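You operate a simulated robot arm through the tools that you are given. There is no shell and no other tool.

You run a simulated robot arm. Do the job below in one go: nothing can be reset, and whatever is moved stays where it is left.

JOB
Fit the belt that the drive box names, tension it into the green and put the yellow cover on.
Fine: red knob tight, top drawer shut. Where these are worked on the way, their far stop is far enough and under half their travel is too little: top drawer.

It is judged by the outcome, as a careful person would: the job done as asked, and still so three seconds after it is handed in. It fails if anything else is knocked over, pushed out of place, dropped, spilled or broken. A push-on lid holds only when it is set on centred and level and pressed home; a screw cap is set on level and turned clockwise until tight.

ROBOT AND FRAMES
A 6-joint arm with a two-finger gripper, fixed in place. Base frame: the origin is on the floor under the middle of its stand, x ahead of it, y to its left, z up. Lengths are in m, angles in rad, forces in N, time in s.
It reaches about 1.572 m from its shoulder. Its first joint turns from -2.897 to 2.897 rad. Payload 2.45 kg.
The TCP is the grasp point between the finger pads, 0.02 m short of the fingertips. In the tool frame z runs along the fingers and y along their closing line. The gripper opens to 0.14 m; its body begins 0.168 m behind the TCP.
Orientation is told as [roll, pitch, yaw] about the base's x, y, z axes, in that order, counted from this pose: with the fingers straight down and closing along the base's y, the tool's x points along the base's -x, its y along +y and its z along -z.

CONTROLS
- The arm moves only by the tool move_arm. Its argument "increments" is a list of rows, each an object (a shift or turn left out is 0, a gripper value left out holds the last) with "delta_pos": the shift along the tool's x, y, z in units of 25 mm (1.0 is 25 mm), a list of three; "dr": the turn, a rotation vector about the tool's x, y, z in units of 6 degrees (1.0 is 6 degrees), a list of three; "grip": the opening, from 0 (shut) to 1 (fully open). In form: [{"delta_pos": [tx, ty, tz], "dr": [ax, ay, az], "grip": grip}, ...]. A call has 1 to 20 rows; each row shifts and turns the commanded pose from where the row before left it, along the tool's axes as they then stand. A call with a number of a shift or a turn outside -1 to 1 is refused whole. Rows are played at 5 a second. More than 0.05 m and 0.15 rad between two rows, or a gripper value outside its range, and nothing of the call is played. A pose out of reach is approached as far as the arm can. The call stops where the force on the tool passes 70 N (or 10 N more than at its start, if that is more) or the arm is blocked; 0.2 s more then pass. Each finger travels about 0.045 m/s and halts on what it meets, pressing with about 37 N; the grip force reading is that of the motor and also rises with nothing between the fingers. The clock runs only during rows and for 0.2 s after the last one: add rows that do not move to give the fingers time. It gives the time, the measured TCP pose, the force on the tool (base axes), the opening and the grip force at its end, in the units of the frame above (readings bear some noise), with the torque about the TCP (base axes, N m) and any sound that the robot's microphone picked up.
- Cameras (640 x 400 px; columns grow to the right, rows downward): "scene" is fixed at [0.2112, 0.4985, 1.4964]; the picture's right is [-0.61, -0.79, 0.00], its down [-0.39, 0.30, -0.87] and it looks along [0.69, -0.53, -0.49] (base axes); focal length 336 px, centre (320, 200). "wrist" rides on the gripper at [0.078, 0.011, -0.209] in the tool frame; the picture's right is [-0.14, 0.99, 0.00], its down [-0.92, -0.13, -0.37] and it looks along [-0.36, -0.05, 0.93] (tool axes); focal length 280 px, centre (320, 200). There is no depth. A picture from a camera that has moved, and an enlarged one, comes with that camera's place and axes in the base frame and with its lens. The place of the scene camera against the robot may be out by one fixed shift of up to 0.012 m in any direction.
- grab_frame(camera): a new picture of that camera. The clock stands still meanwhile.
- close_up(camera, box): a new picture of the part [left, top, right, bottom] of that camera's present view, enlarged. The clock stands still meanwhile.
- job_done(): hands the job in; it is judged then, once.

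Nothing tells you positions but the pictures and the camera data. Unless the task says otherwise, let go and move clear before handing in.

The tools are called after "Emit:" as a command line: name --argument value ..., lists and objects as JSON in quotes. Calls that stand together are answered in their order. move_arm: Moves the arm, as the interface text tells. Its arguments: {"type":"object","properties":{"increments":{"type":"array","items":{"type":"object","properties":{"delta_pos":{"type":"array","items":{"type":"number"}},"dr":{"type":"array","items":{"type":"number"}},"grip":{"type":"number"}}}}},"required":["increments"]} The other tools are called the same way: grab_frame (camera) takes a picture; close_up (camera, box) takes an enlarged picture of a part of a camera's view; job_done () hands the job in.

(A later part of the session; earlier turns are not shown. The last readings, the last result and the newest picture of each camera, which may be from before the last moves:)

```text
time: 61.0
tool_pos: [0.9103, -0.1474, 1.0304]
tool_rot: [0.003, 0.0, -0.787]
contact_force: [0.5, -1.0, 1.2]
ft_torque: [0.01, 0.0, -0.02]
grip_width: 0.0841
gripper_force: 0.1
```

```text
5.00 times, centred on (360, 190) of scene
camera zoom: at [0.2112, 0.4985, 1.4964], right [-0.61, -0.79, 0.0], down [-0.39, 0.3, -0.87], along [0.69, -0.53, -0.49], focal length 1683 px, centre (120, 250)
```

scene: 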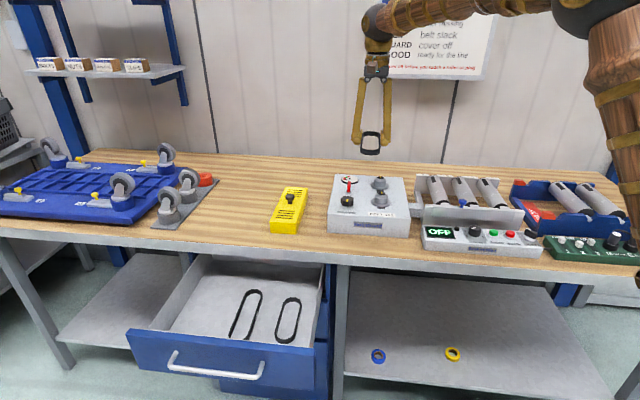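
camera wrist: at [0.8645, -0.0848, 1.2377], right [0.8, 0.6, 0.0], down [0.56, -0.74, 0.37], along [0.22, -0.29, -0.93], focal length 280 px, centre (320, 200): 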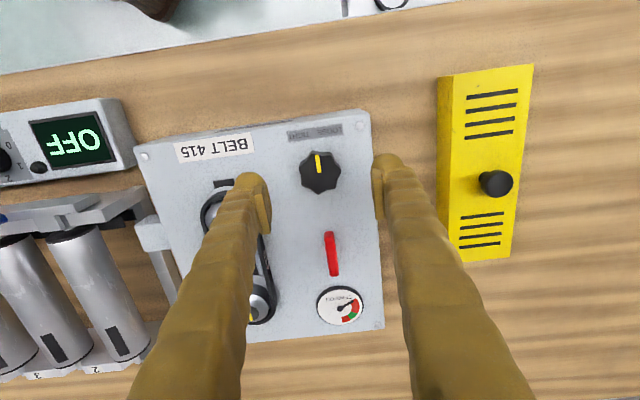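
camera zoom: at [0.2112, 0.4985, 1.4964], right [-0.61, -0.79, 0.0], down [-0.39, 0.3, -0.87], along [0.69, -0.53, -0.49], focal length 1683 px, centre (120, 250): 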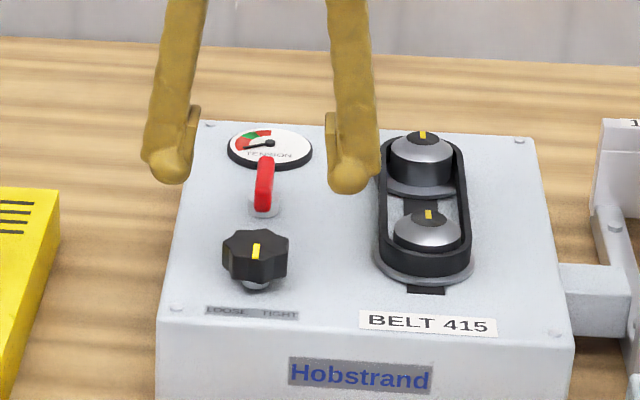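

The knob is centred under the gripper with its top at z≈0.962. I'll descend and grip it.

Emit:
move_arm --increments '[{"delta_pos": [0.03, 0.03, 0.8], "grip": 0.48}, {"delta_pos": [0, 0, 0.8]}, {"delta_pos": [0, 0, 0.7]}, {"delta_pos": [0, 0, 0.4]}, {"grip": 0.1}, {"grip": 0.1}, {"grip": 0.1}]'

Emit:
close_up --camera "wrist" --box '[220, 100, 420, 340]'

Emit:
close_up --camera "scene" --box '[320, 150, 400, 230]'

```text
time: 62.6
tool_pos: [0.9115, -0.1458, 0.9602]
tool_rot: [0.001, 0.0, -0.788]
contact_force: [-3.0, -2.5, 0.6]
ft_torque: [-0.05, -0.01, -0.04]
grip_width: 0.0419
gripper_force: 34.4
```

```text
1.67 times, centred on (320, 220) of wrist
camera zoom: at [0.8645, -0.0839, 1.1698], right [0.8, 0.6, 0.0], down [0.56, -0.74, 0.37], along [0.22, -0.29, -0.93], focal length 467 px, centre (320, 167)
```

zoom: 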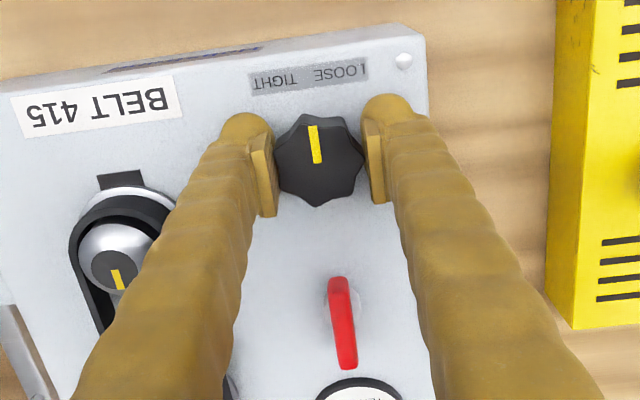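

```text
5.00 times, centred on (360, 190) of scene
camera zoom: at [0.2112, 0.4985, 1.4964], right [-0.61, -0.79, 0.0], down [-0.39, 0.3, -0.87], along [0.69, -0.53, -0.49], focal length 1683 px, centre (120, 250)
```

zoom: 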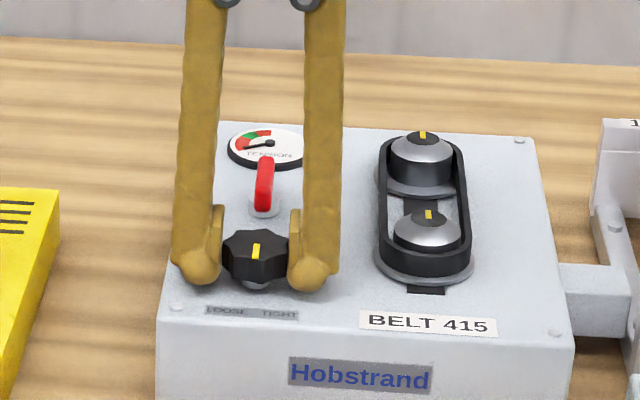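

Knob gripped. I'll turn it clockwise a little and watch the torque and gauge.

Emit:
move_arm --increments '[{"dr": [0, 0, 0.7], "grip": 0.1}, {"dr": [0, 0, 0.7]}, {"dr": [0, 0, 0.7]}]'

Emit:
close_up --camera "scene" --box '[320, 150, 400, 230]'

```text
time: 63.4
tool_pos: [0.9119, -0.1461, 0.9619]
tool_rot: [0.002, 0.0, -1.008]
contact_force: [5.2, -4.5, -3.1]
ft_torque: [-0.03, -0.09, 0.04]
grip_width: 0.0419
gripper_force: 45.0
```

```text
5.00 times, centred on (360, 190) of scene
camera zoom: at [0.2112, 0.4985, 1.4964], right [-0.61, -0.79, 0.0], down [-0.39, 0.3, -0.87], along [0.69, -0.53, -0.49], focal length 1683 px, centre (120, 250)
```

zoom: 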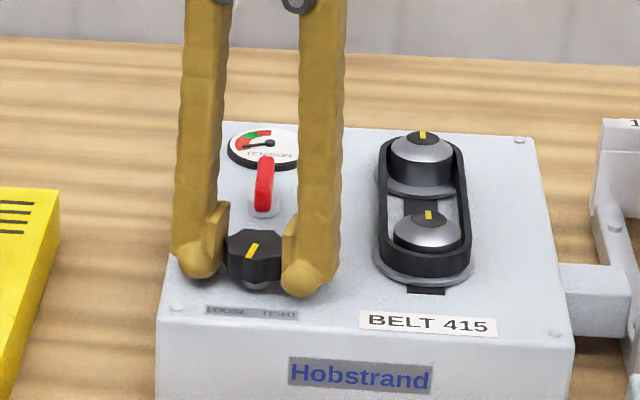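

The knob turns freely with the gripper. Continuing clockwise while checking the gauge and pulleys.

Emit:
move_arm --increments '[{"dr": [0, 0, 0.8], "grip": 0.1}, {"dr": [0, 0, 0.8]}, {"dr": [0, 0, 0.8]}, {"dr": [0, 0, 0.8]}, {"dr": [0, 0, 0.8]}, {"dr": [0, 0, 0.8]}]'

Emit:
close_up --camera "scene" --box '[320, 150, 400, 230]'

Emit:
grab_frame --camera "wrist"

```text
time: 64.8
tool_pos: [0.9135, -0.1459, 0.9609]
tool_rot: [0.002, 0.0, -1.51]
contact_force: [46.9, -12.6, -10.8]
ft_torque: [-0.23, -0.4, 0.07]
grip_width: 0.0414
gripper_force: 45.2
```

```text
5.00 times, centred on (360, 190) of scene
camera zoom: at [0.2112, 0.4985, 1.4964], right [-0.61, -0.79, 0.0], down [-0.39, 0.3, -0.87], along [0.69, -0.53, -0.49], focal length 1683 px, centre (120, 250)
```

zoom: 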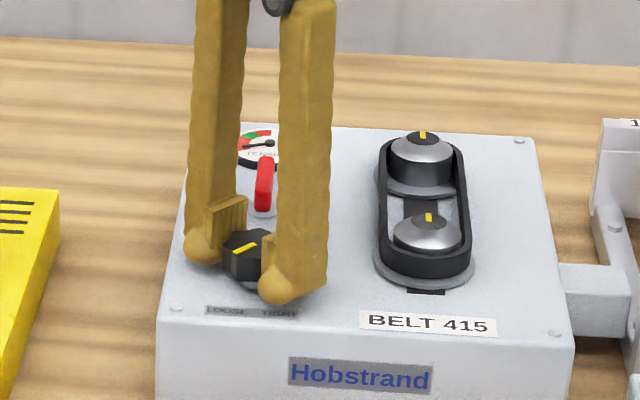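

```text
taken
camera wrist: at [0.919, -0.0681, 1.1699], right [1.0, -0.08, 0.0], down [-0.07, -0.93, 0.37], along [-0.03, -0.37, -0.93], focal length 280 px, centre (320, 200)
```

wrist: 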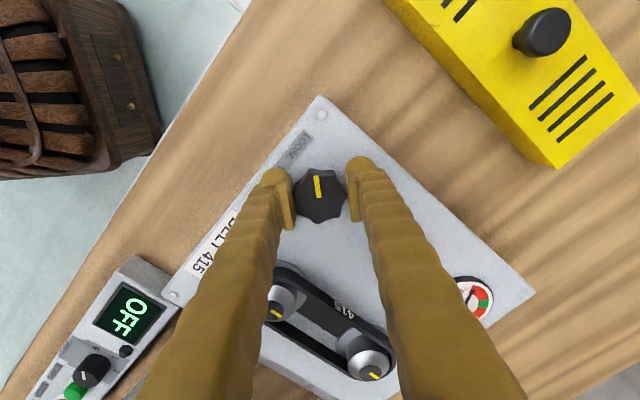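

The front pulley is creeping outward, so clockwise tightens. A side load has built up; I'll correct the centring a little and go on.

Emit:
move_arm --increments '[{"delta_pos": [0, 0.12, 0], "grip": 0.1}, {"dr": [0, 0, 0.8]}, {"dr": [0, 0, 0.8]}, {"dr": [0, 0, 0.8]}, {"dr": [0, 0, 0.8]}]'

Emit:
close_up --camera "scene" --box '[320, 150, 400, 230]'

Emit:
close_up --camera "wrist" --box '[240, 120, 560, 360]'

```text
time: 66.0
tool_pos: [0.9128, -0.147, 0.9609]
tool_rot: [-0.001, -0.001, -1.844]
contact_force: [-9.1, -17.7, 12.5]
ft_torque: [-0.25, 0.16, 0.01]
grip_width: 0.0417
gripper_force: 44.9
```

```text
5.00 times, centred on (360, 190) of scene
camera zoom: at [0.2112, 0.4985, 1.4964], right [-0.61, -0.79, 0.0], down [-0.39, 0.3, -0.87], along [0.69, -0.53, -0.49], focal length 1683 px, centre (120, 250)
```

zoom: 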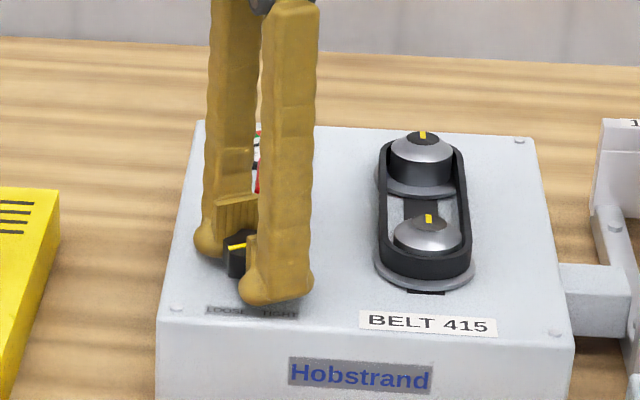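

```text
1.67 times, centred on (400, 240) of wrist
camera zoom: at [0.946, -0.0748, 1.17], right [0.92, -0.4, 0.0], down [-0.37, -0.85, 0.37], along [-0.15, -0.34, -0.93], focal length 467 px, centre (187, 133)
```

zoom: 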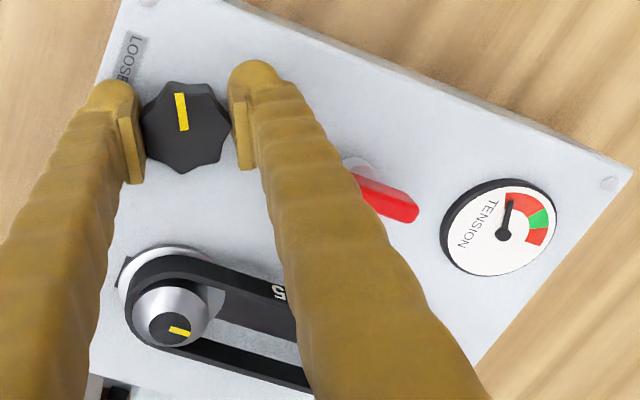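

The gauge is visible from the wrist too; the needle is still at the low end while slack is taken up. Continuing clockwise.

Emit:
move_arm --increments '[{"dr": [0, 0, 0.8], "grip": 0.1}, {"dr": [0, 0, 0.8]}, {"dr": [0, 0, 0.8]}, {"dr": [0, 0, 0.8]}, {"dr": [0, 0, 0.8]}, {"dr": [0, 0, 0.8]}]'

Emit:
grab_frame --camera "wrist"

Emit:
close_up --camera "wrist" --box '[380, 120, 560, 260]'

```text
time: 67.4
tool_pos: [0.9138, -0.1468, 0.9606]
tool_rot: [0.003, 0.001, -2.349]
contact_force: [1.1, -40.7, 8.0]
ft_torque: [-0.54, 0.0, 0.08]
grip_width: 0.0416
gripper_force: 44.9
```

```text
taken
camera wrist: at [0.9777, -0.0994, 1.17], right [0.61, -0.79, 0.0], down [-0.74, -0.57, 0.37], along [-0.29, -0.22, -0.93], focal length 280 px, centre (320, 200)
```

wrist: 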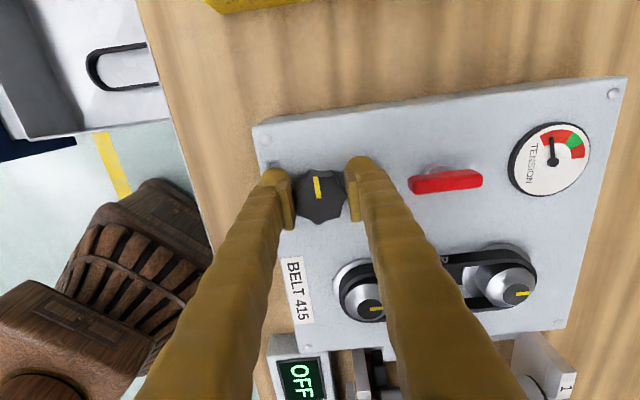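

```text
2.86 times, centred on (470, 190) of wrist
camera zoom: at [0.9777, -0.0994, 1.17], right [0.61, -0.79, 0.0], down [-0.74, -0.57, 0.37], along [-0.29, -0.22, -0.93], focal length 801 px, centre (-109, 229)
```

zoom: 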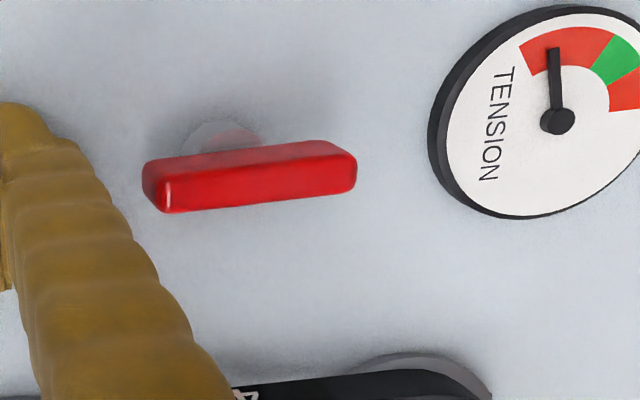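

The needle has started climbing through the low red. I'll recentre slightly and continue in smaller steps toward green.

Emit:
move_arm --increments '[{"delta_pos": [-0.07, 0.07, 0], "grip": 0.1}, {"dr": [0, 0, 0.75]}, {"dr": [0, 0, 0.75]}, {"dr": [0, 0, 0.75]}, {"dr": [0, 0, 0.75]}]'

Emit:
grab_frame --camera "wrist"

Emit:
close_up --camera "scene" --box '[320, 150, 400, 230]'

```text
time: 68.6
tool_pos: [0.9159, -0.1485, 0.961]
tool_rot: [0.001, 0.0, -2.664]
contact_force: [24.9, 1.6, 0.3]
ft_torque: [0.07, -0.31, 0.04]
grip_width: 0.0419
gripper_force: 45.1
```

```text
taken
camera wrist: at [0.9897, -0.1222, 1.17], right [0.34, -0.94, 0.0], down [-0.88, -0.31, 0.37], along [-0.35, -0.12, -0.93], focal length 280 px, centre (320, 200)
```

wrist: 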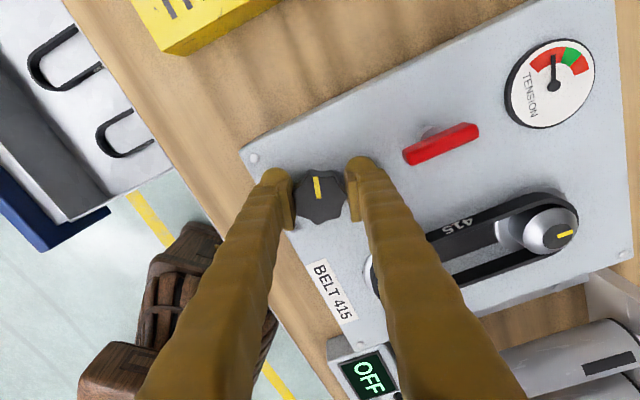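

```text
5.00 times, centred on (360, 190) of scene
camera zoom: at [0.2112, 0.4985, 1.4964], right [-0.61, -0.79, 0.0], down [-0.39, 0.3, -0.87], along [0.69, -0.53, -0.49], focal length 1683 px, centre (120, 250)
```

zoom: 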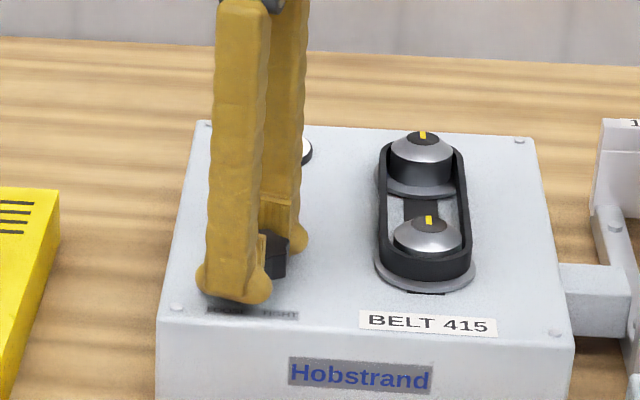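

Emit:
close_up --camera "wrist" --box '[490, 30, 610, 140]'

```text
3.64 times, centred on (550, 85) of wrist
camera zoom: at [0.9897, -0.1222, 1.17], right [0.34, -0.94, 0.0], down [-0.88, -0.31, 0.37], along [-0.35, -0.12, -0.93], focal length 1020 px, centre (-516, 618)
```

zoom: 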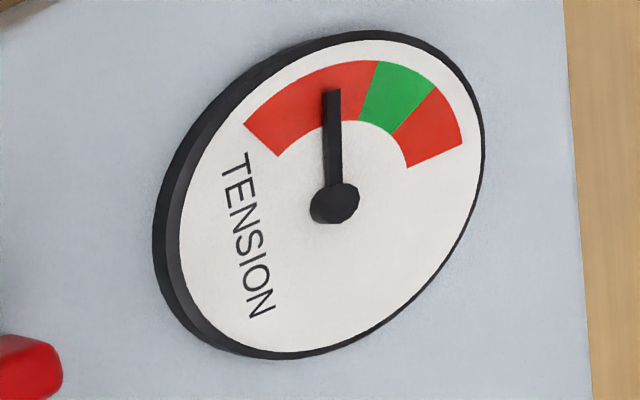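

The needle is about 40% along the scale; green spans roughly 57–78%. About 25° more knob should do, so I'll advance in two steps.

Emit:
move_arm --increments '[{"delta_pos": [0.05, 0.03, 0], "grip": 0.1}, {"dr": [0, 0, 0.75]}, {"dr": [0, 0, 0.75]}, {"dr": [0, 0, 0.75]}, {"dr": [0, 0, 0.75]}]'

Emit:
grab_frame --camera "wrist"

Emit:
close_up --camera "wrist" --box '[450, 0, 610, 140]'

```text
time: 69.8
tool_pos: [0.9156, -0.1496, 0.9616]
tool_rot: [0.001, 0.0, -2.976]
contact_force: [-14.8, 0.9, 7.1]
ft_torque: [0.0, 0.18, 0.02]
grip_width: 0.0418
gripper_force: 44.6
```

```text
taken
camera wrist: at [0.9947, -0.1473, 1.1698], right [0.03, -1.0, 0.0], down [-0.93, -0.03, 0.37], along [-0.37, -0.01, -0.93], focal length 280 px, centre (320, 200)
```

wrist: 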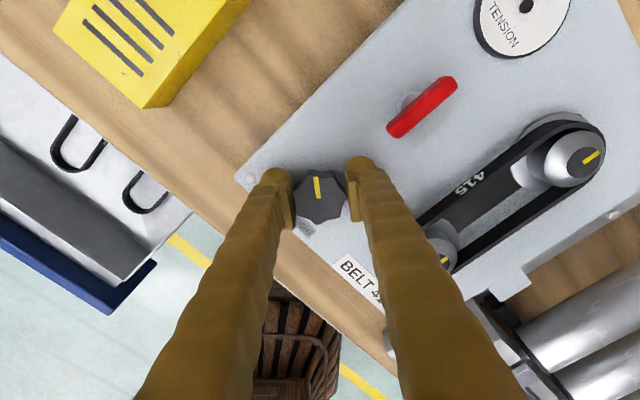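

```text
2.86 times, centred on (530, 70) of wrist
camera zoom: at [0.9947, -0.1473, 1.1698], right [0.03, -1.0, 0.0], down [-0.93, -0.03, 0.37], along [-0.37, -0.01, -0.93], focal length 801 px, centre (-280, 571)
```

zoom: 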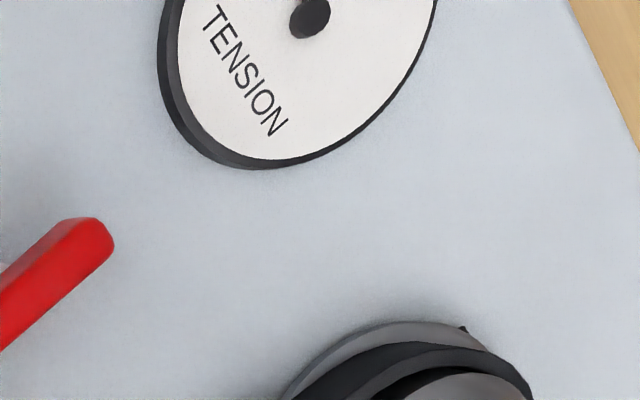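

The gauge just left the wrist view; checking through the scene camera.

Emit:
close_up --camera "scene" --box '[320, 160, 380, 220]'

```text
6.67 times, centred on (350, 190) of scene
camera zoom: at [0.2112, 0.4985, 1.4964], right [-0.61, -0.79, 0.0], down [-0.39, 0.3, -0.87], along [0.69, -0.53, -0.49], focal length 2244 px, centre (120, 267)
```

zoom: 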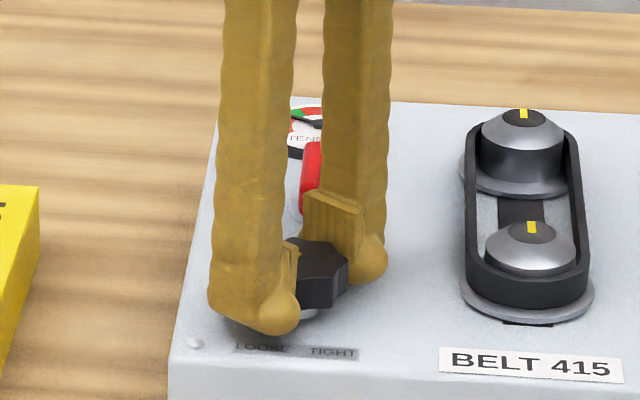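

Emit:
close_up --camera "scene" --box '[342, 172, 356, 184]'

```text
16.00 times, centred on (349, 178) of scene
camera zoom: at [0.2112, 0.4985, 1.4964], right [-0.61, -0.79, 0.0], down [-0.39, 0.3, -0.87], along [0.69, -0.53, -0.49], focal length 5384 px, centre (-144, 552)
```

zoom: 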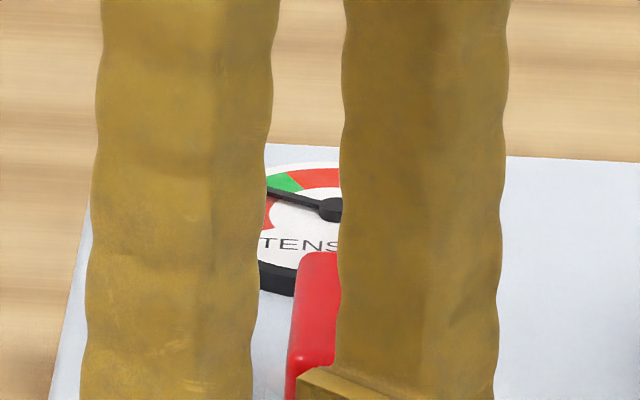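

The needle is right at the lower edge of green. A little more turn, about 7°.

Emit:
move_arm --increments '[{"dr": [0, 0, 0.6], "grip": 0.1}, {"dr": [0, 0, 0.6]}]'

Emit:
close_up --camera "scene" --box '[342, 172, 356, 184]'

```text
time: 70.4
tool_pos: [0.9144, -0.1497, 0.962]
tool_rot: [-0.001, -0.001, -3.101]
contact_force: [-26.8, -7.0, 9.2]
ft_torque: [-0.14, 0.47, 0.05]
grip_width: 0.0419
gripper_force: 44.9
```

```text
16.00 times, centred on (349, 178) of scene
camera zoom: at [0.2112, 0.4985, 1.4964], right [-0.61, -0.79, 0.0], down [-0.39, 0.3, -0.87], along [0.69, -0.53, -0.49], focal length 5384 px, centre (-144, 552)
```

zoom: 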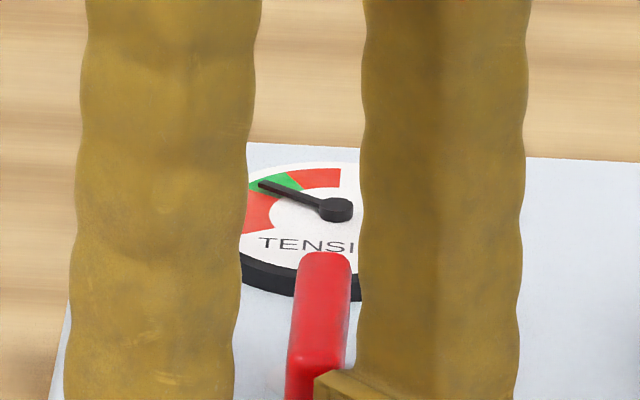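

The needle is now in the green. I'll release the knob gently, rise, and see whether the reading holds.

Emit:
move_arm --increments '[{"grip": 0.5}, {"grip": 0.5}, {"grip": 0.5}, {"delta_pos": [0, 0, -0.5]}, {"delta_pos": [0, 0, -1]}, {"delta_pos": [0, 0, -1]}, {"delta_pos": [0, 0, -1]}]'

Emit:
close_up --camera "scene" --box '[335, 165, 375, 195]'

Emit:
grab_frame --camera "wrist"

```text
time: 72.0
tool_pos: [0.9161, -0.15, 1.0491]
tool_rot: [0.0, 0.0, -3.1]
contact_force: [0.4, -0.1, -0.7]
ft_torque: [-0.02, 0.01, 0.0]
grip_width: 0.0701
gripper_force: 0.1
```

```text
13.33 times, centred on (355, 180) of scene
camera zoom: at [0.2112, 0.4985, 1.4964], right [-0.61, -0.79, 0.0], down [-0.39, 0.3, -0.87], along [0.69, -0.53, -0.49], focal length 4487 px, centre (-147, 467)
```

zoom: 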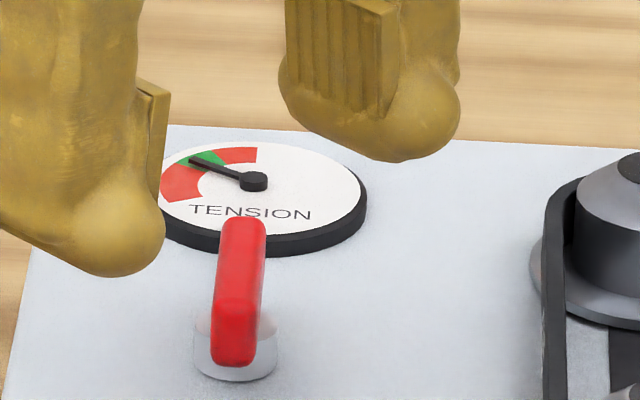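

```text
taken
camera wrist: at [0.9953, -0.1576, 1.2581], right [-0.1, -1.0, 0.0], down [-0.93, 0.09, 0.37], along [-0.37, 0.04, -0.93], focal length 280 px, centre (320, 200)
```

wrist: 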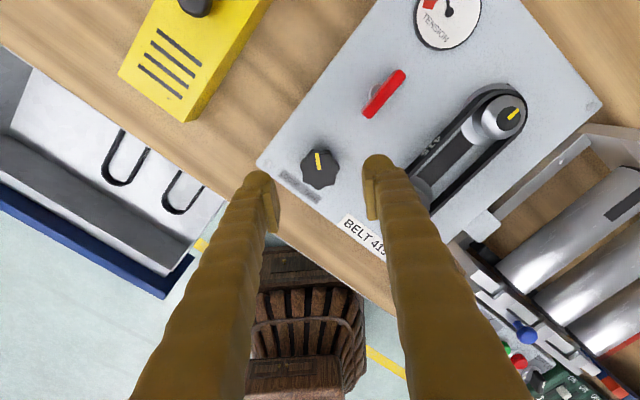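

I need a straight-on look at the gauge. I'll move over the red knob and unwind the wrist back, which also sets up the next grip.

Emit:
move_arm --increments '[{"delta_pos": [0.854, 0.956, 0]}, {"delta_pos": [0.854, 0.956, 0]}, {"delta_pos": [0.854, 0.956, 0]}, {"dr": [0, 0, -1]}, {"dr": [0, 0, -1]}, {"dr": [0, 0, -1]}, {"dr": [0, 0, -1]}, {"dr": [0, 0, -1]}, {"dr": [0, 0, -1]}, {"dr": [0, 0, -1]}, {"dr": [0, 0, -1]}, {"dr": [0, 0, -1]}, {"dr": [0, 0, -1]}, {"dr": [0, 0, -1]}, {"dr": [0, 0, -1]}, {"dr": [0, 0, -1]}, {"dr": [0, 0, -1]}, {"dr": [0, 0, -1]}, {"dr": [0, 0, -1]}]'

Emit:
move_arm --increments '[{"dr": [0, 0, -1]}, {"dr": [0, 0, -1]}, {"dr": [0, 0, -1]}, {"dr": [0, 0, -1]}, {"dr": [0, 0, -1]}, {"dr": [0, 0, -1]}]'

Emit:
grab_frame --camera "wrist"

Emit:
close_up --camera "wrist" --box '[290, 190, 390, 270]'

```text
time: 76.0
tool_pos: [0.9816, -0.2179, 1.0475]
tool_rot: [0.002, -0.001, -1.425]
contact_force: [0.5, -0.5, -0.3]
ft_torque: [-0.04, -0.01, -0.01]
grip_width: 0.07
gripper_force: 0.1
```

```text
time: 77.4
tool_pos: [0.9819, -0.2185, 1.0495]
tool_rot: [0.002, -0.001, -0.797]
contact_force: [-0.2, -0.7, -0.1]
ft_torque: [0.01, -0.01, -0.02]
grip_width: 0.0699
gripper_force: 0.1
```

```text
taken
camera wrist: at [0.9359, -0.1552, 1.2575], right [0.8, 0.59, 0.0], down [0.55, -0.75, 0.37], along [0.22, -0.3, -0.93], focal length 280 px, centre (320, 200)
```

wrist: 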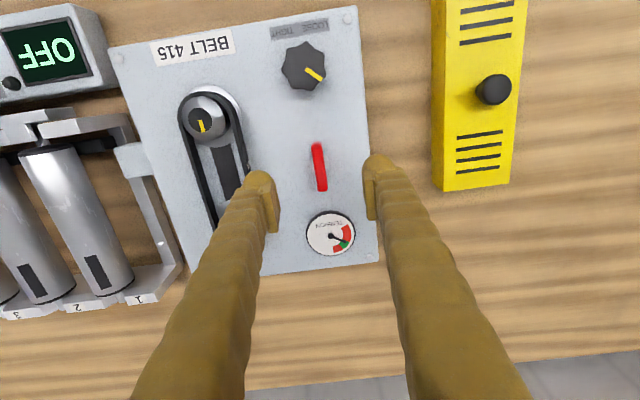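

```text
5.00 times, centred on (340, 230) of wrist
camera zoom: at [0.9359, -0.1552, 1.2575], right [0.8, 0.59, 0.0], down [0.55, -0.75, 0.37], along [0.22, -0.3, -0.93], focal length 1402 px, centre (220, 50)
```

zoom: 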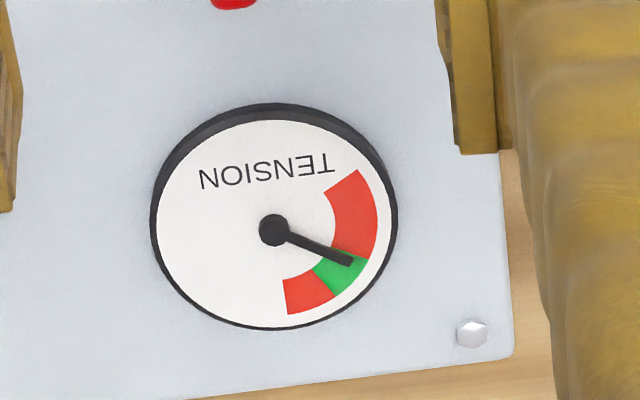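

The needle is only just inside the lower edge of green, so it needs roughly 10° more. I'll go back to the black knob, re-grip and add a bit.

Emit:
move_arm --increments '[{"delta_pos": [1, 0, 0], "dr": [0, 0, -0.1], "grip": 0.5}, {"delta_pos": [1, 0, 0]}, {"delta_pos": [1, 0, 0]}, {"delta_pos": [1, 0, 0]}]'

Emit:
close_up --camera "wrist" --box '[250, 100, 390, 240]'

```text
time: 78.4
tool_pos: [0.9121, -0.1465, 1.0484]
tool_rot: [0.0, 0.0, -0.787]
contact_force: [1.3, -0.4, 0.6]
ft_torque: [0.02, 0.02, 0.01]
grip_width: 0.07
gripper_force: 0.1
```

```text
2.86 times, centred on (320, 170) of wrist
camera zoom: at [0.8652, -0.0846, 1.2572], right [0.8, 0.6, 0.0], down [0.56, -0.74, 0.37], along [0.22, -0.29, -0.93], focal length 801 px, centre (320, 286)
```

zoom: 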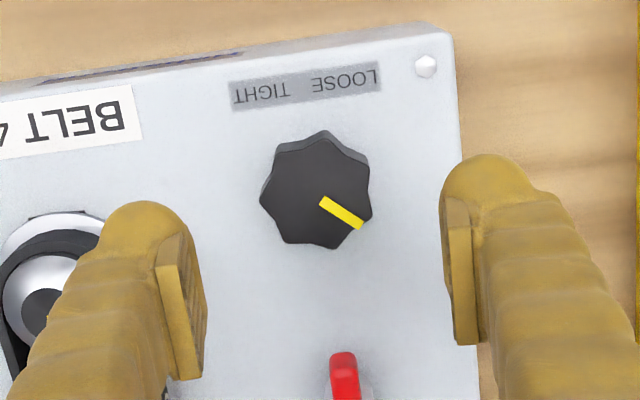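

The knob turned the full 133°, no slipping. The needle needs about 16° more for mid-green. Gripping again.

Emit:
move_arm --increments '[{"delta_pos": [-0.03, 0, 0.9], "grip": 0.48}, {"delta_pos": [0, 0, 0.9]}, {"delta_pos": [0, 0, 0.9]}, {"delta_pos": [0, 0, 0.8]}, {"grip": 0.1}, {"grip": 0.1}, {"grip": 0.1}, {"dr": [0, 0, 0.9]}, {"dr": [0, 0, 0.9]}, {"dr": [0, 0, 0.85]}]'

Emit:
close_up --camera "scene" --box '[335, 165, 375, 195]'

Emit:
grab_frame --camera "wrist"

```text
time: 80.6
tool_pos: [0.9112, -0.1487, 0.9612]
tool_rot: [0.001, -0.001, -1.066]
contact_force: [-38.3, -39.4, 11.9]
ft_torque: [-0.48, 0.52, -0.02]
grip_width: 0.0424
gripper_force: 45.4
```

```text
13.33 times, centred on (355, 180) of scene
camera zoom: at [0.2112, 0.4985, 1.4964], right [-0.61, -0.79, 0.0], down [-0.39, 0.3, -0.87], along [0.69, -0.53, -0.49], focal length 4487 px, centre (-147, 467)
```

zoom: 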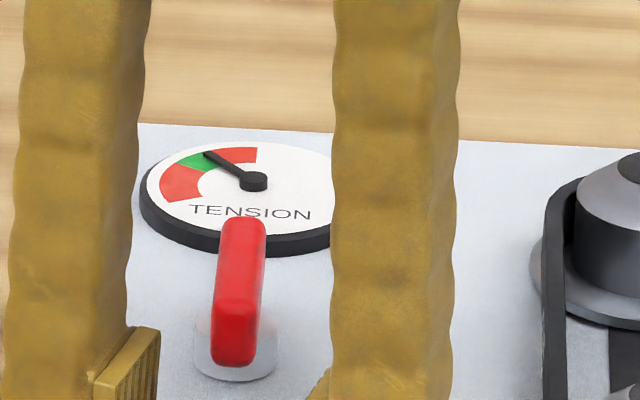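

```text
taken
camera wrist: at [0.8842, -0.0757, 1.1705], right [0.93, 0.36, 0.0], down [0.33, -0.87, 0.37], along [0.13, -0.34, -0.93], focal length 280 px, centre (320, 200)
```

wrist: 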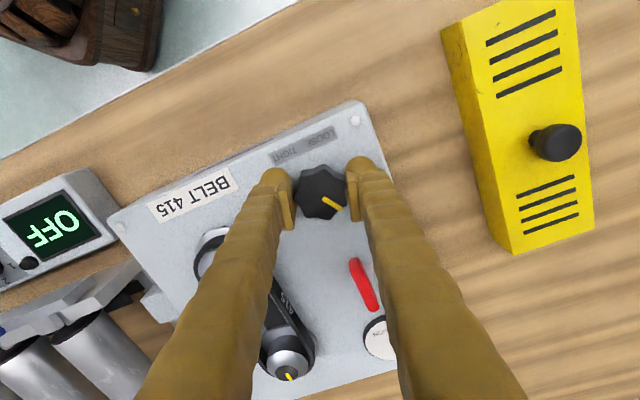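

The needle has moved well into the green. I'll release, rise and check the gauge from above.

Emit:
move_arm --increments '[{"grip": 0.5}, {"grip": 0.5}, {"grip": 0.5}, {"delta_pos": [0, 0, -0.5]}, {"delta_pos": [0, 0, -1]}, {"delta_pos": [0, 0, -1]}, {"delta_pos": [0, 0, -1]}, {"dr": [0, 0, -0.9]}, {"dr": [0, 0, -0.9]}, {"dr": [0, 0, -0.85]}, {"delta_pos": [-1, 0, 0]}, {"delta_pos": [-1, 0, 0]}, {"delta_pos": [-1, 0, 0]}, {"delta_pos": [-1, 0, 0]}]'

Emit:
grab_frame --camera "wrist"

Emit:
close_up --camera "wrist" --box '[290, 190, 390, 270]'

Emit:
close_up --camera "scene" --box '[335, 165, 375, 195]'

```text
time: 83.6
tool_pos: [0.9827, -0.2188, 1.0486]
tool_rot: [0.0, -0.001, -0.787]
contact_force: [-0.6, -0.2, 0.2]
ft_torque: [-0.01, 0.0, 0.01]
grip_width: 0.07
gripper_force: 0.0
```

```text
taken
camera wrist: at [0.9364, -0.1564, 1.2581], right [0.8, 0.6, 0.0], down [0.56, -0.74, 0.37], along [0.22, -0.29, -0.93], focal length 280 px, centre (320, 200)
```

wrist: 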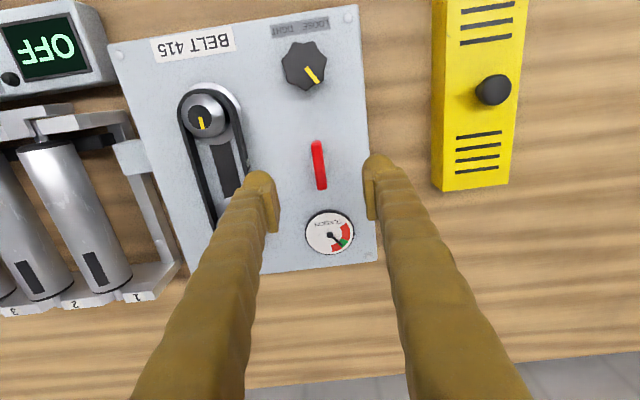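

```text
5.00 times, centred on (340, 230) of wrist
camera zoom: at [0.9364, -0.1564, 1.2581], right [0.8, 0.6, 0.0], down [0.56, -0.74, 0.37], along [0.22, -0.29, -0.93], focal length 1402 px, centre (220, 50)
```

zoom: 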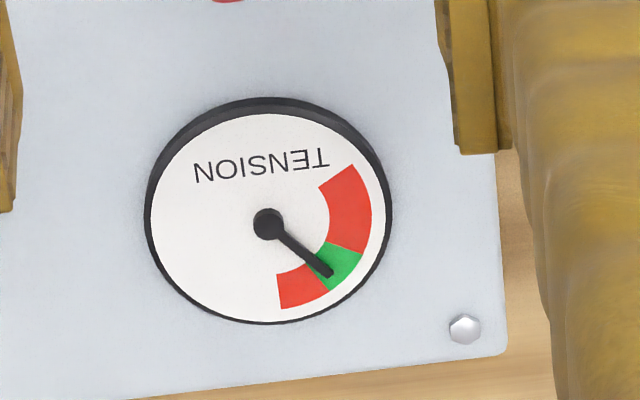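

```text
13.33 times, centred on (355, 180) of scene
camera zoom: at [0.2112, 0.4985, 1.4964], right [-0.61, -0.79, 0.0], down [-0.39, 0.3, -0.87], along [0.69, -0.53, -0.49], focal length 4487 px, centre (-147, 467)
```

zoom: 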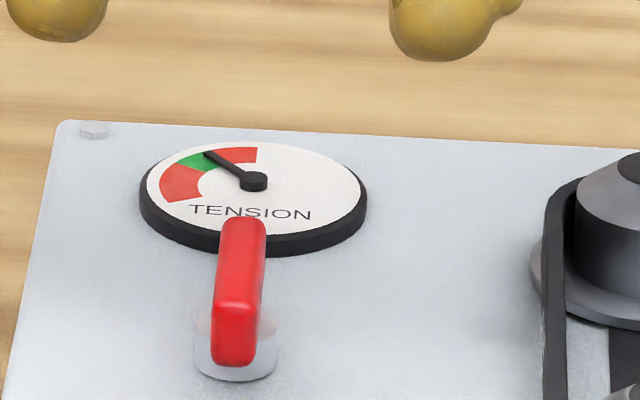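

The needle now sits well inside the green (about 38° with green from 21° to 48°) and holds after release. Next I'll tighten the red knob clockwise.

Emit:
move_arm --increments '[{"delta_pos": [0, -0.03, 0.9], "grip": 0.35}, {"delta_pos": [0, 0, 0.9]}, {"delta_pos": [0, 0, 0.9]}, {"delta_pos": [0, 0, 0.64]}, {"grip": 0.0}, {"grip": 0.0}, {"grip": 0.0}, {"grip": 0.0}]'

Emit:
close_up --camera "wrist" --box '[220, 100, 420, 300]'

```text
time: 85.4
tool_pos: [0.9829, -0.2199, 0.9665]
tool_rot: [0.002, 0.0, -0.787]
contact_force: [-0.2, -0.7, 2.6]
ft_torque: [-0.07, -0.03, 0.02]
grip_width: 0.0111
gripper_force: 38.6
```

```text
2.00 times, centred on (320, 200) of wrist
camera zoom: at [0.9357, -0.1566, 1.1743], right [0.8, 0.6, 0.0], down [0.56, -0.74, 0.37], along [0.22, -0.29, -0.93], focal length 561 px, centre (320, 200)
```

zoom: 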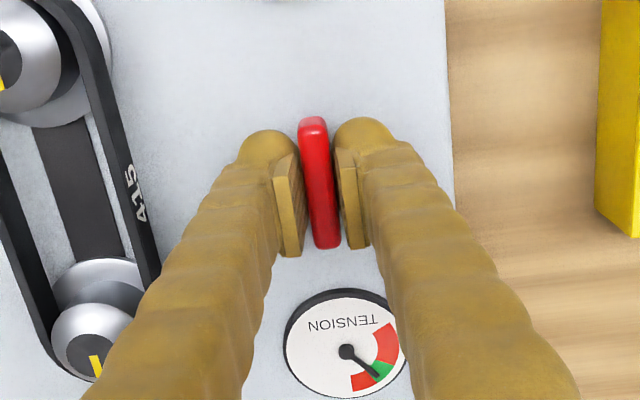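

Gripped with the gauge still green. Turning the red knob clockwise in steps.

Emit:
move_arm --increments '[{"dr": [0, 0, 0.7], "grip": 0.0}, {"dr": [0, 0, 0.7]}, {"dr": [0, 0, 0.7]}, {"dr": [0, 0, 0.7]}, {"dr": [0, 0, 0.7]}, {"dr": [0, 0, 0.7]}]'

Emit:
close_up --camera "wrist" --box '[220, 100, 420, 300]'

```text
time: 86.8
tool_pos: [0.9819, -0.2207, 0.9656]
tool_rot: [0.001, -0.001, -1.229]
contact_force: [2.2, -3.7, 11.0]
ft_torque: [-0.04, 0.03, -0.03]
grip_width: 0.0111
gripper_force: 37.9
```

```text
2.00 times, centred on (320, 200) of wrist
camera zoom: at [0.9672, -0.1423, 1.1744], right [0.98, 0.2, 0.0], down [0.19, -0.91, 0.37], along [0.08, -0.36, -0.93], focal length 561 px, centre (320, 200)
```

zoom: 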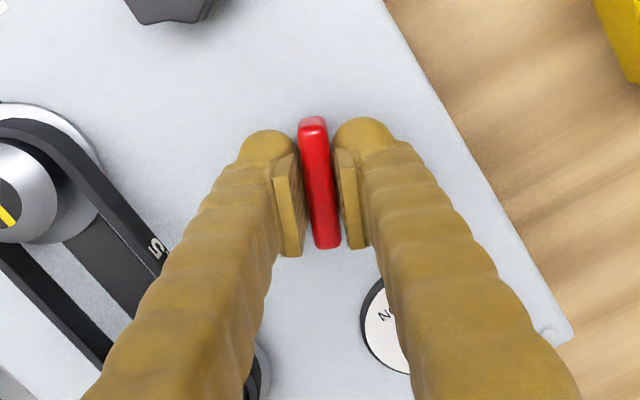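

Emit:
move_arm --increments '[{"dr": [0, 0, 0.7], "grip": 0.0}, {"dr": [0, 0, 0.7]}, {"dr": [0, 0, 0.7]}, {"dr": [0, 0, 0.7]}, {"dr": [0, 0, 0.7]}, {"dr": [0, 0, 0.7]}]'

```text
time: 88.2
tool_pos: [0.9834, -0.2195, 0.9656]
tool_rot: [0.001, 0.0, -1.669]
contact_force: [10.4, -7.2, 14.3]
ft_torque: [-0.12, -0.12, 0.02]
grip_width: 0.011
gripper_force: 37.9
```

Emit:
move_arm --increments '[{"dr": [0, 0, 0.7], "grip": 0.0}, {"dr": [0, 0, 0.7]}, {"dr": [0, 0, 0.7]}, {"dr": [0, 0, 0.7]}, {"dr": [0, 0, 0.7]}, {"dr": [0, 0, 0.7]}]'

Emit:
close_up --camera "scene" --box '[330, 160, 380, 200]'

```text
time: 89.6
tool_pos: [0.9827, -0.2188, 0.9663]
tool_rot: [0.001, 0.001, -2.109]
contact_force: [12.4, -11.3, 20.2]
ft_torque: [-0.23, -0.11, 0.04]
grip_width: 0.0109
gripper_force: 38.4
```

```text
10.00 times, centred on (355, 180) of scene
camera zoom: at [0.2112, 0.4985, 1.4964], right [-0.61, -0.79, 0.0], down [-0.39, 0.3, -0.87], along [0.69, -0.53, -0.49], focal length 3365 px, centre (-30, 400)
```

zoom: 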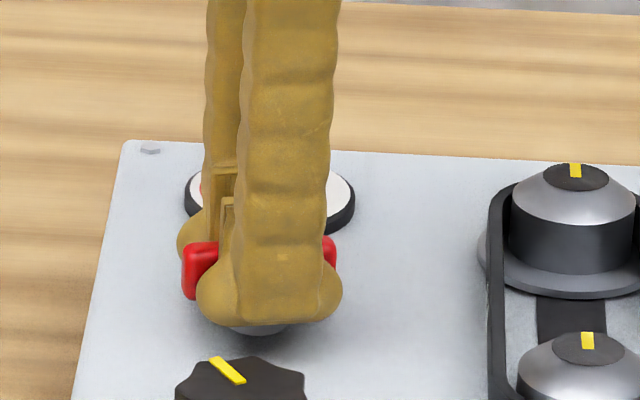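

Emit:
move_arm --increments '[{"delta_pos": [0, 0, -0.06], "dr": [0, 0, 0.7], "grip": 0.0}, {"dr": [0, 0, 0.7]}, {"dr": [0, 0, 0.7]}, {"dr": [0, 0, 0.7]}]'

Emit:
close_up --camera "wrist" --box '[220, 100, 420, 300]'

```text
time: 90.6
tool_pos: [0.9829, -0.2175, 0.9646]
tool_rot: [-0.001, 0.002, -2.4]
contact_force: [28.7, -17.0, -2.8]
ft_torque: [-0.2, -0.25, 0.93]
grip_width: 0.0117
gripper_force: 38.5
```

```text
2.00 times, centred on (320, 200) of wrist
camera zoom: at [1.0485, -0.1747, 1.1747], right [0.57, -0.82, 0.0], down [-0.77, -0.53, 0.37], along [-0.3, -0.21, -0.93], focal length 561 px, centre (320, 200)
```

zoom: 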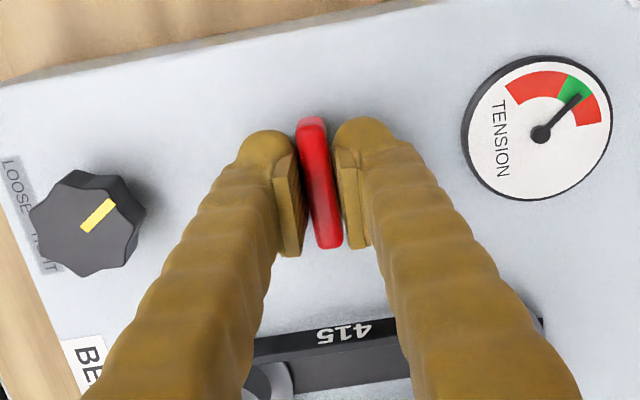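

The red knob came up firm after about 90° (0.93 N·m) and the needle is still in green. A small extra nip to be sure it's at its stop.

Emit:
move_arm --increments '[{"dr": [0, 0, 0.4], "grip": 0.0}, {"dr": [0, 0, 0.3]}, {}]'

Emit:
close_up --camera "wrist" --box '[220, 100, 420, 300]'

```text
time: 91.4
tool_pos: [0.9824, -0.2189, 0.9649]
tool_rot: [0.0, 0.002, -2.473]
contact_force: [35.5, -11.9, -9.7]
ft_torque: [-0.08, -0.37, 1.04]
grip_width: 0.0134
gripper_force: 39.8
```

```text
2.00 times, centred on (320, 200) of wrist
camera zoom: at [1.0517, -0.1794, 1.1748], right [0.51, -0.86, 0.0], down [-0.8, -0.47, 0.37], along [-0.32, -0.19, -0.93], focal length 561 px, centre (320, 200)
```

zoom: 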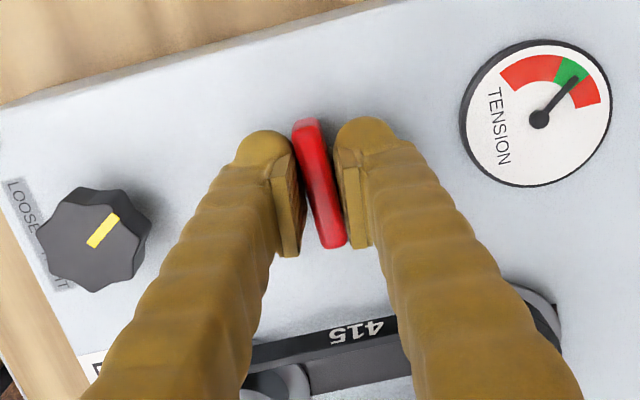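

The bar no longer follows, so it is tight at its stop. I'll open the fingers and rise, then check.

Emit:
move_arm --increments '[{"grip": 0.4}, {"grip": 0.4}, {"grip": 0.4}, {"delta_pos": [0, 0, -0.6]}, {"delta_pos": [0, 0, -1]}, {"delta_pos": [0, 0, -1]}, {"delta_pos": [0, 0, -1]}]'

Emit:
grab_frame --camera "wrist"

Emit:
close_up --camera "scene" --box '[325, 160, 415, 230]'

```text
time: 93.0
tool_pos: [0.9835, -0.2191, 1.057]
tool_rot: [0.001, 0.0, -2.474]
contact_force: [-0.4, -0.2, -0.6]
ft_torque: [0.03, 0.02, -0.02]
grip_width: 0.0562
gripper_force: 0.0
```

```text
taken
camera wrist: at [1.0519, -0.1794, 1.2655], right [0.51, -0.86, 0.0], down [-0.8, -0.47, 0.37], along [-0.32, -0.19, -0.93], focal length 280 px, centre (320, 200)
```

wrist: 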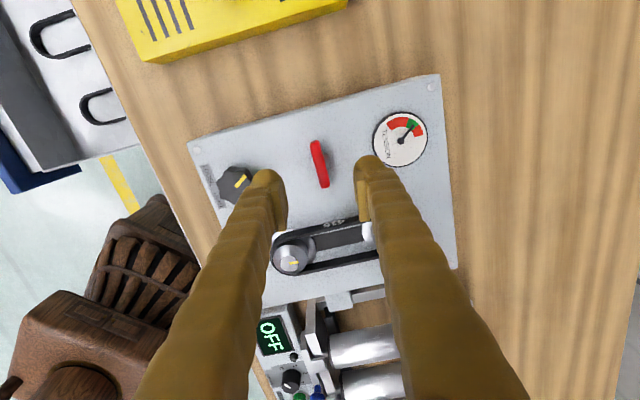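

```text
5.71 times, centred on (370, 195) of scene
camera zoom: at [0.2112, 0.4985, 1.4964], right [-0.61, -0.79, 0.0], down [-0.39, 0.3, -0.87], along [0.69, -0.53, -0.49], focal length 1923 px, centre (34, 229)
```

zoom: 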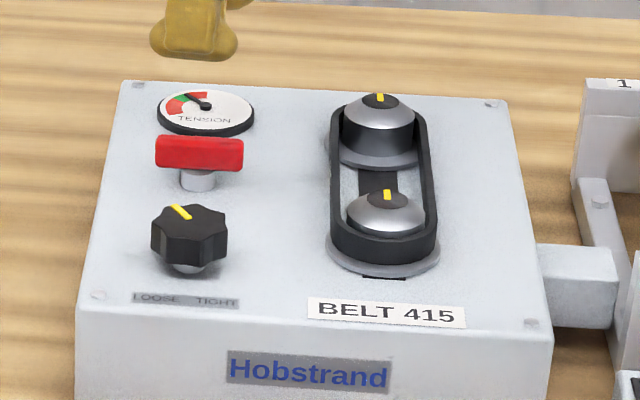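

The red knob is tight (turned across by 90°), the gauge is green and the belt is on. Now the yellow cover, about 0.236 × 0.082 m with a central knob near (1.078, -0.038). I'll unwind the wrist and go above it.

Emit:
move_arm --increments '[{"dr": [0, 0, -1], "delta_pos": [0, 0, -0.5]}, {"dr": [0, 0, -1]}, {"dr": [0, 0, -1]}, {"dr": [0, 0, -1]}, {"dr": [0, 0, -1]}, {"dr": [0, 0, -1]}, {"dr": [0, 0, -1]}, {"dr": [0, 0, -1]}, {"dr": [0, 0, -1]}, {"dr": [0, 0, -1]}, {"dr": [0, 0, -1]}, {"dr": [0, 0, -1]}, {"dr": [0, 0, -1]}, {"dr": [0, 0, -1]}, {"dr": [0, 0, -1]}, {"dr": [0, 0, -1]}, {"dr": [0, 0, -0.1]}]'

Emit:
grab_frame --camera "wrist"

Emit:
close_up --camera "wrist" --box '[80, 0, 400, 290]'

```text
time: 96.6
tool_pos: [0.9824, -0.2191, 1.0697]
tool_rot: [0.0, -0.001, -0.784]
contact_force: [0.4, -0.1, -0.8]
ft_torque: [0.01, 0.05, 0.0]
grip_width: 0.0558
gripper_force: 0.1
```

```text
taken
camera wrist: at [0.9357, -0.1565, 1.278], right [0.8, 0.6, 0.0], down [0.56, -0.74, 0.37], along [0.22, -0.29, -0.93], focal length 280 px, centre (320, 200)
```

wrist: 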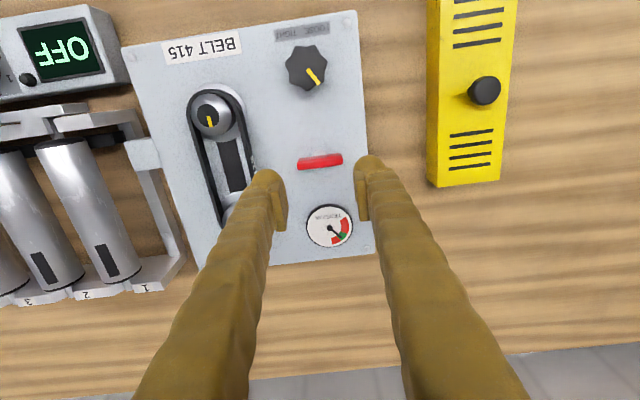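

```text
1.38 times, centred on (240, 145) of wrist
camera zoom: at [0.9357, -0.1565, 1.278], right [0.8, 0.6, 0.0], down [0.56, -0.74, 0.37], along [0.22, -0.29, -0.93], focal length 387 px, centre (430, 276)
```

zoom: 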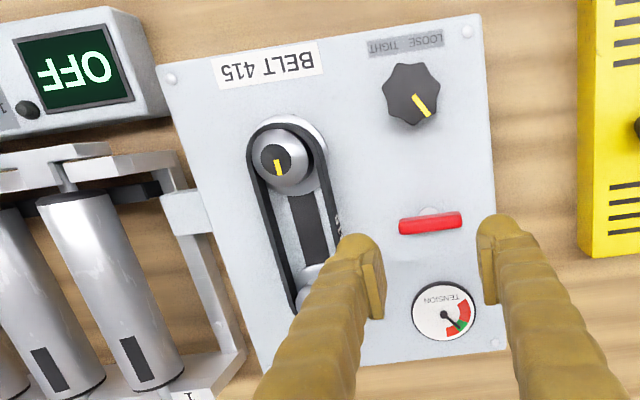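

Everything on the box is in order. Moving above the cover's knob.

Emit:
move_arm --increments '[{"delta_pos": [0.3, 0.978, -0.1], "grip": 0.5}, {"delta_pos": [0.3, 0.978, -0.1]}, {"delta_pos": [0.3, 0.978, 0]}, {"delta_pos": [0.3, 0.978, 0]}, {"delta_pos": [0.3, 0.978, 0]}, {"delta_pos": [0.3, 0.978, 0]}, {"delta_pos": [0.3, 0.978, 0]}, {"delta_pos": [0.33, 0.978, 0]}]'

Emit:
grab_frame --camera "wrist"

Emit:
close_up --camera "scene" --box '[250, 160, 330, 240]'

```text
time: 98.4
tool_pos: [1.0768, -0.0387, 1.075]
tool_rot: [0.003, 0.0, -0.787]
contact_force: [-0.4, -0.5, -0.2]
ft_torque: [0.03, 0.02, 0.01]
grip_width: 0.0699
gripper_force: 0.0
```

```text
taken
camera wrist: at [1.0309, 0.0241, 1.2831], right [0.8, 0.6, 0.0], down [0.56, -0.74, 0.37], along [0.22, -0.29, -0.93], focal length 280 px, centre (320, 200)
```

wrist: 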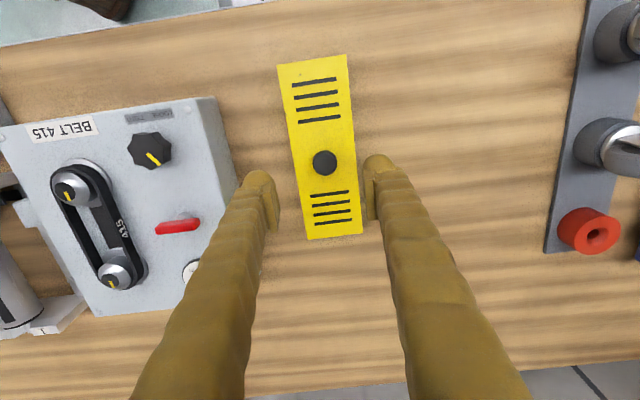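

```text
5.00 times, centred on (290, 200) of scene
camera zoom: at [0.2112, 0.4985, 1.4964], right [-0.61, -0.79, 0.0], down [-0.39, 0.3, -0.87], along [0.69, -0.53, -0.49], focal length 1683 px, centre (470, 200)
```

zoom: 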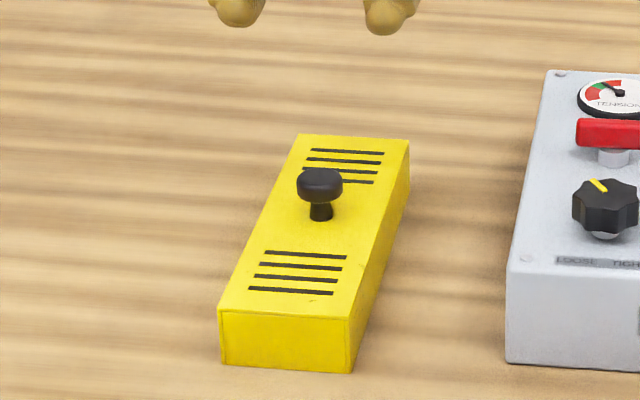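

Emit:
close_up --camera "wrist" --box '[260, 40, 380, 150]'

Emit:
close_up --camera "wrist" --box '[260, 140, 380, 250]'

```text
3.64 times, centred on (320, 95) of wrist
camera zoom: at [1.0309, 0.0241, 1.2831], right [0.8, 0.6, 0.0], down [0.56, -0.74, 0.37], along [0.22, -0.29, -0.93], focal length 1020 px, centre (320, 582)
```

zoom: 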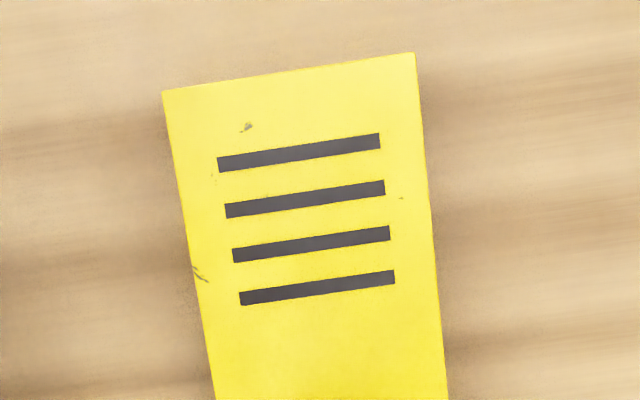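

```text
3.64 times, centred on (320, 195) of wrist
camera zoom: at [1.0309, 0.0241, 1.2831], right [0.8, 0.6, 0.0], down [0.56, -0.74, 0.37], along [0.22, -0.29, -0.93], focal length 1020 px, centre (320, 218)
```

zoom: 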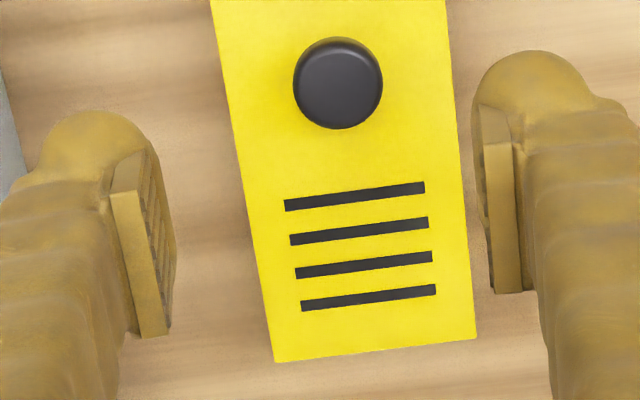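

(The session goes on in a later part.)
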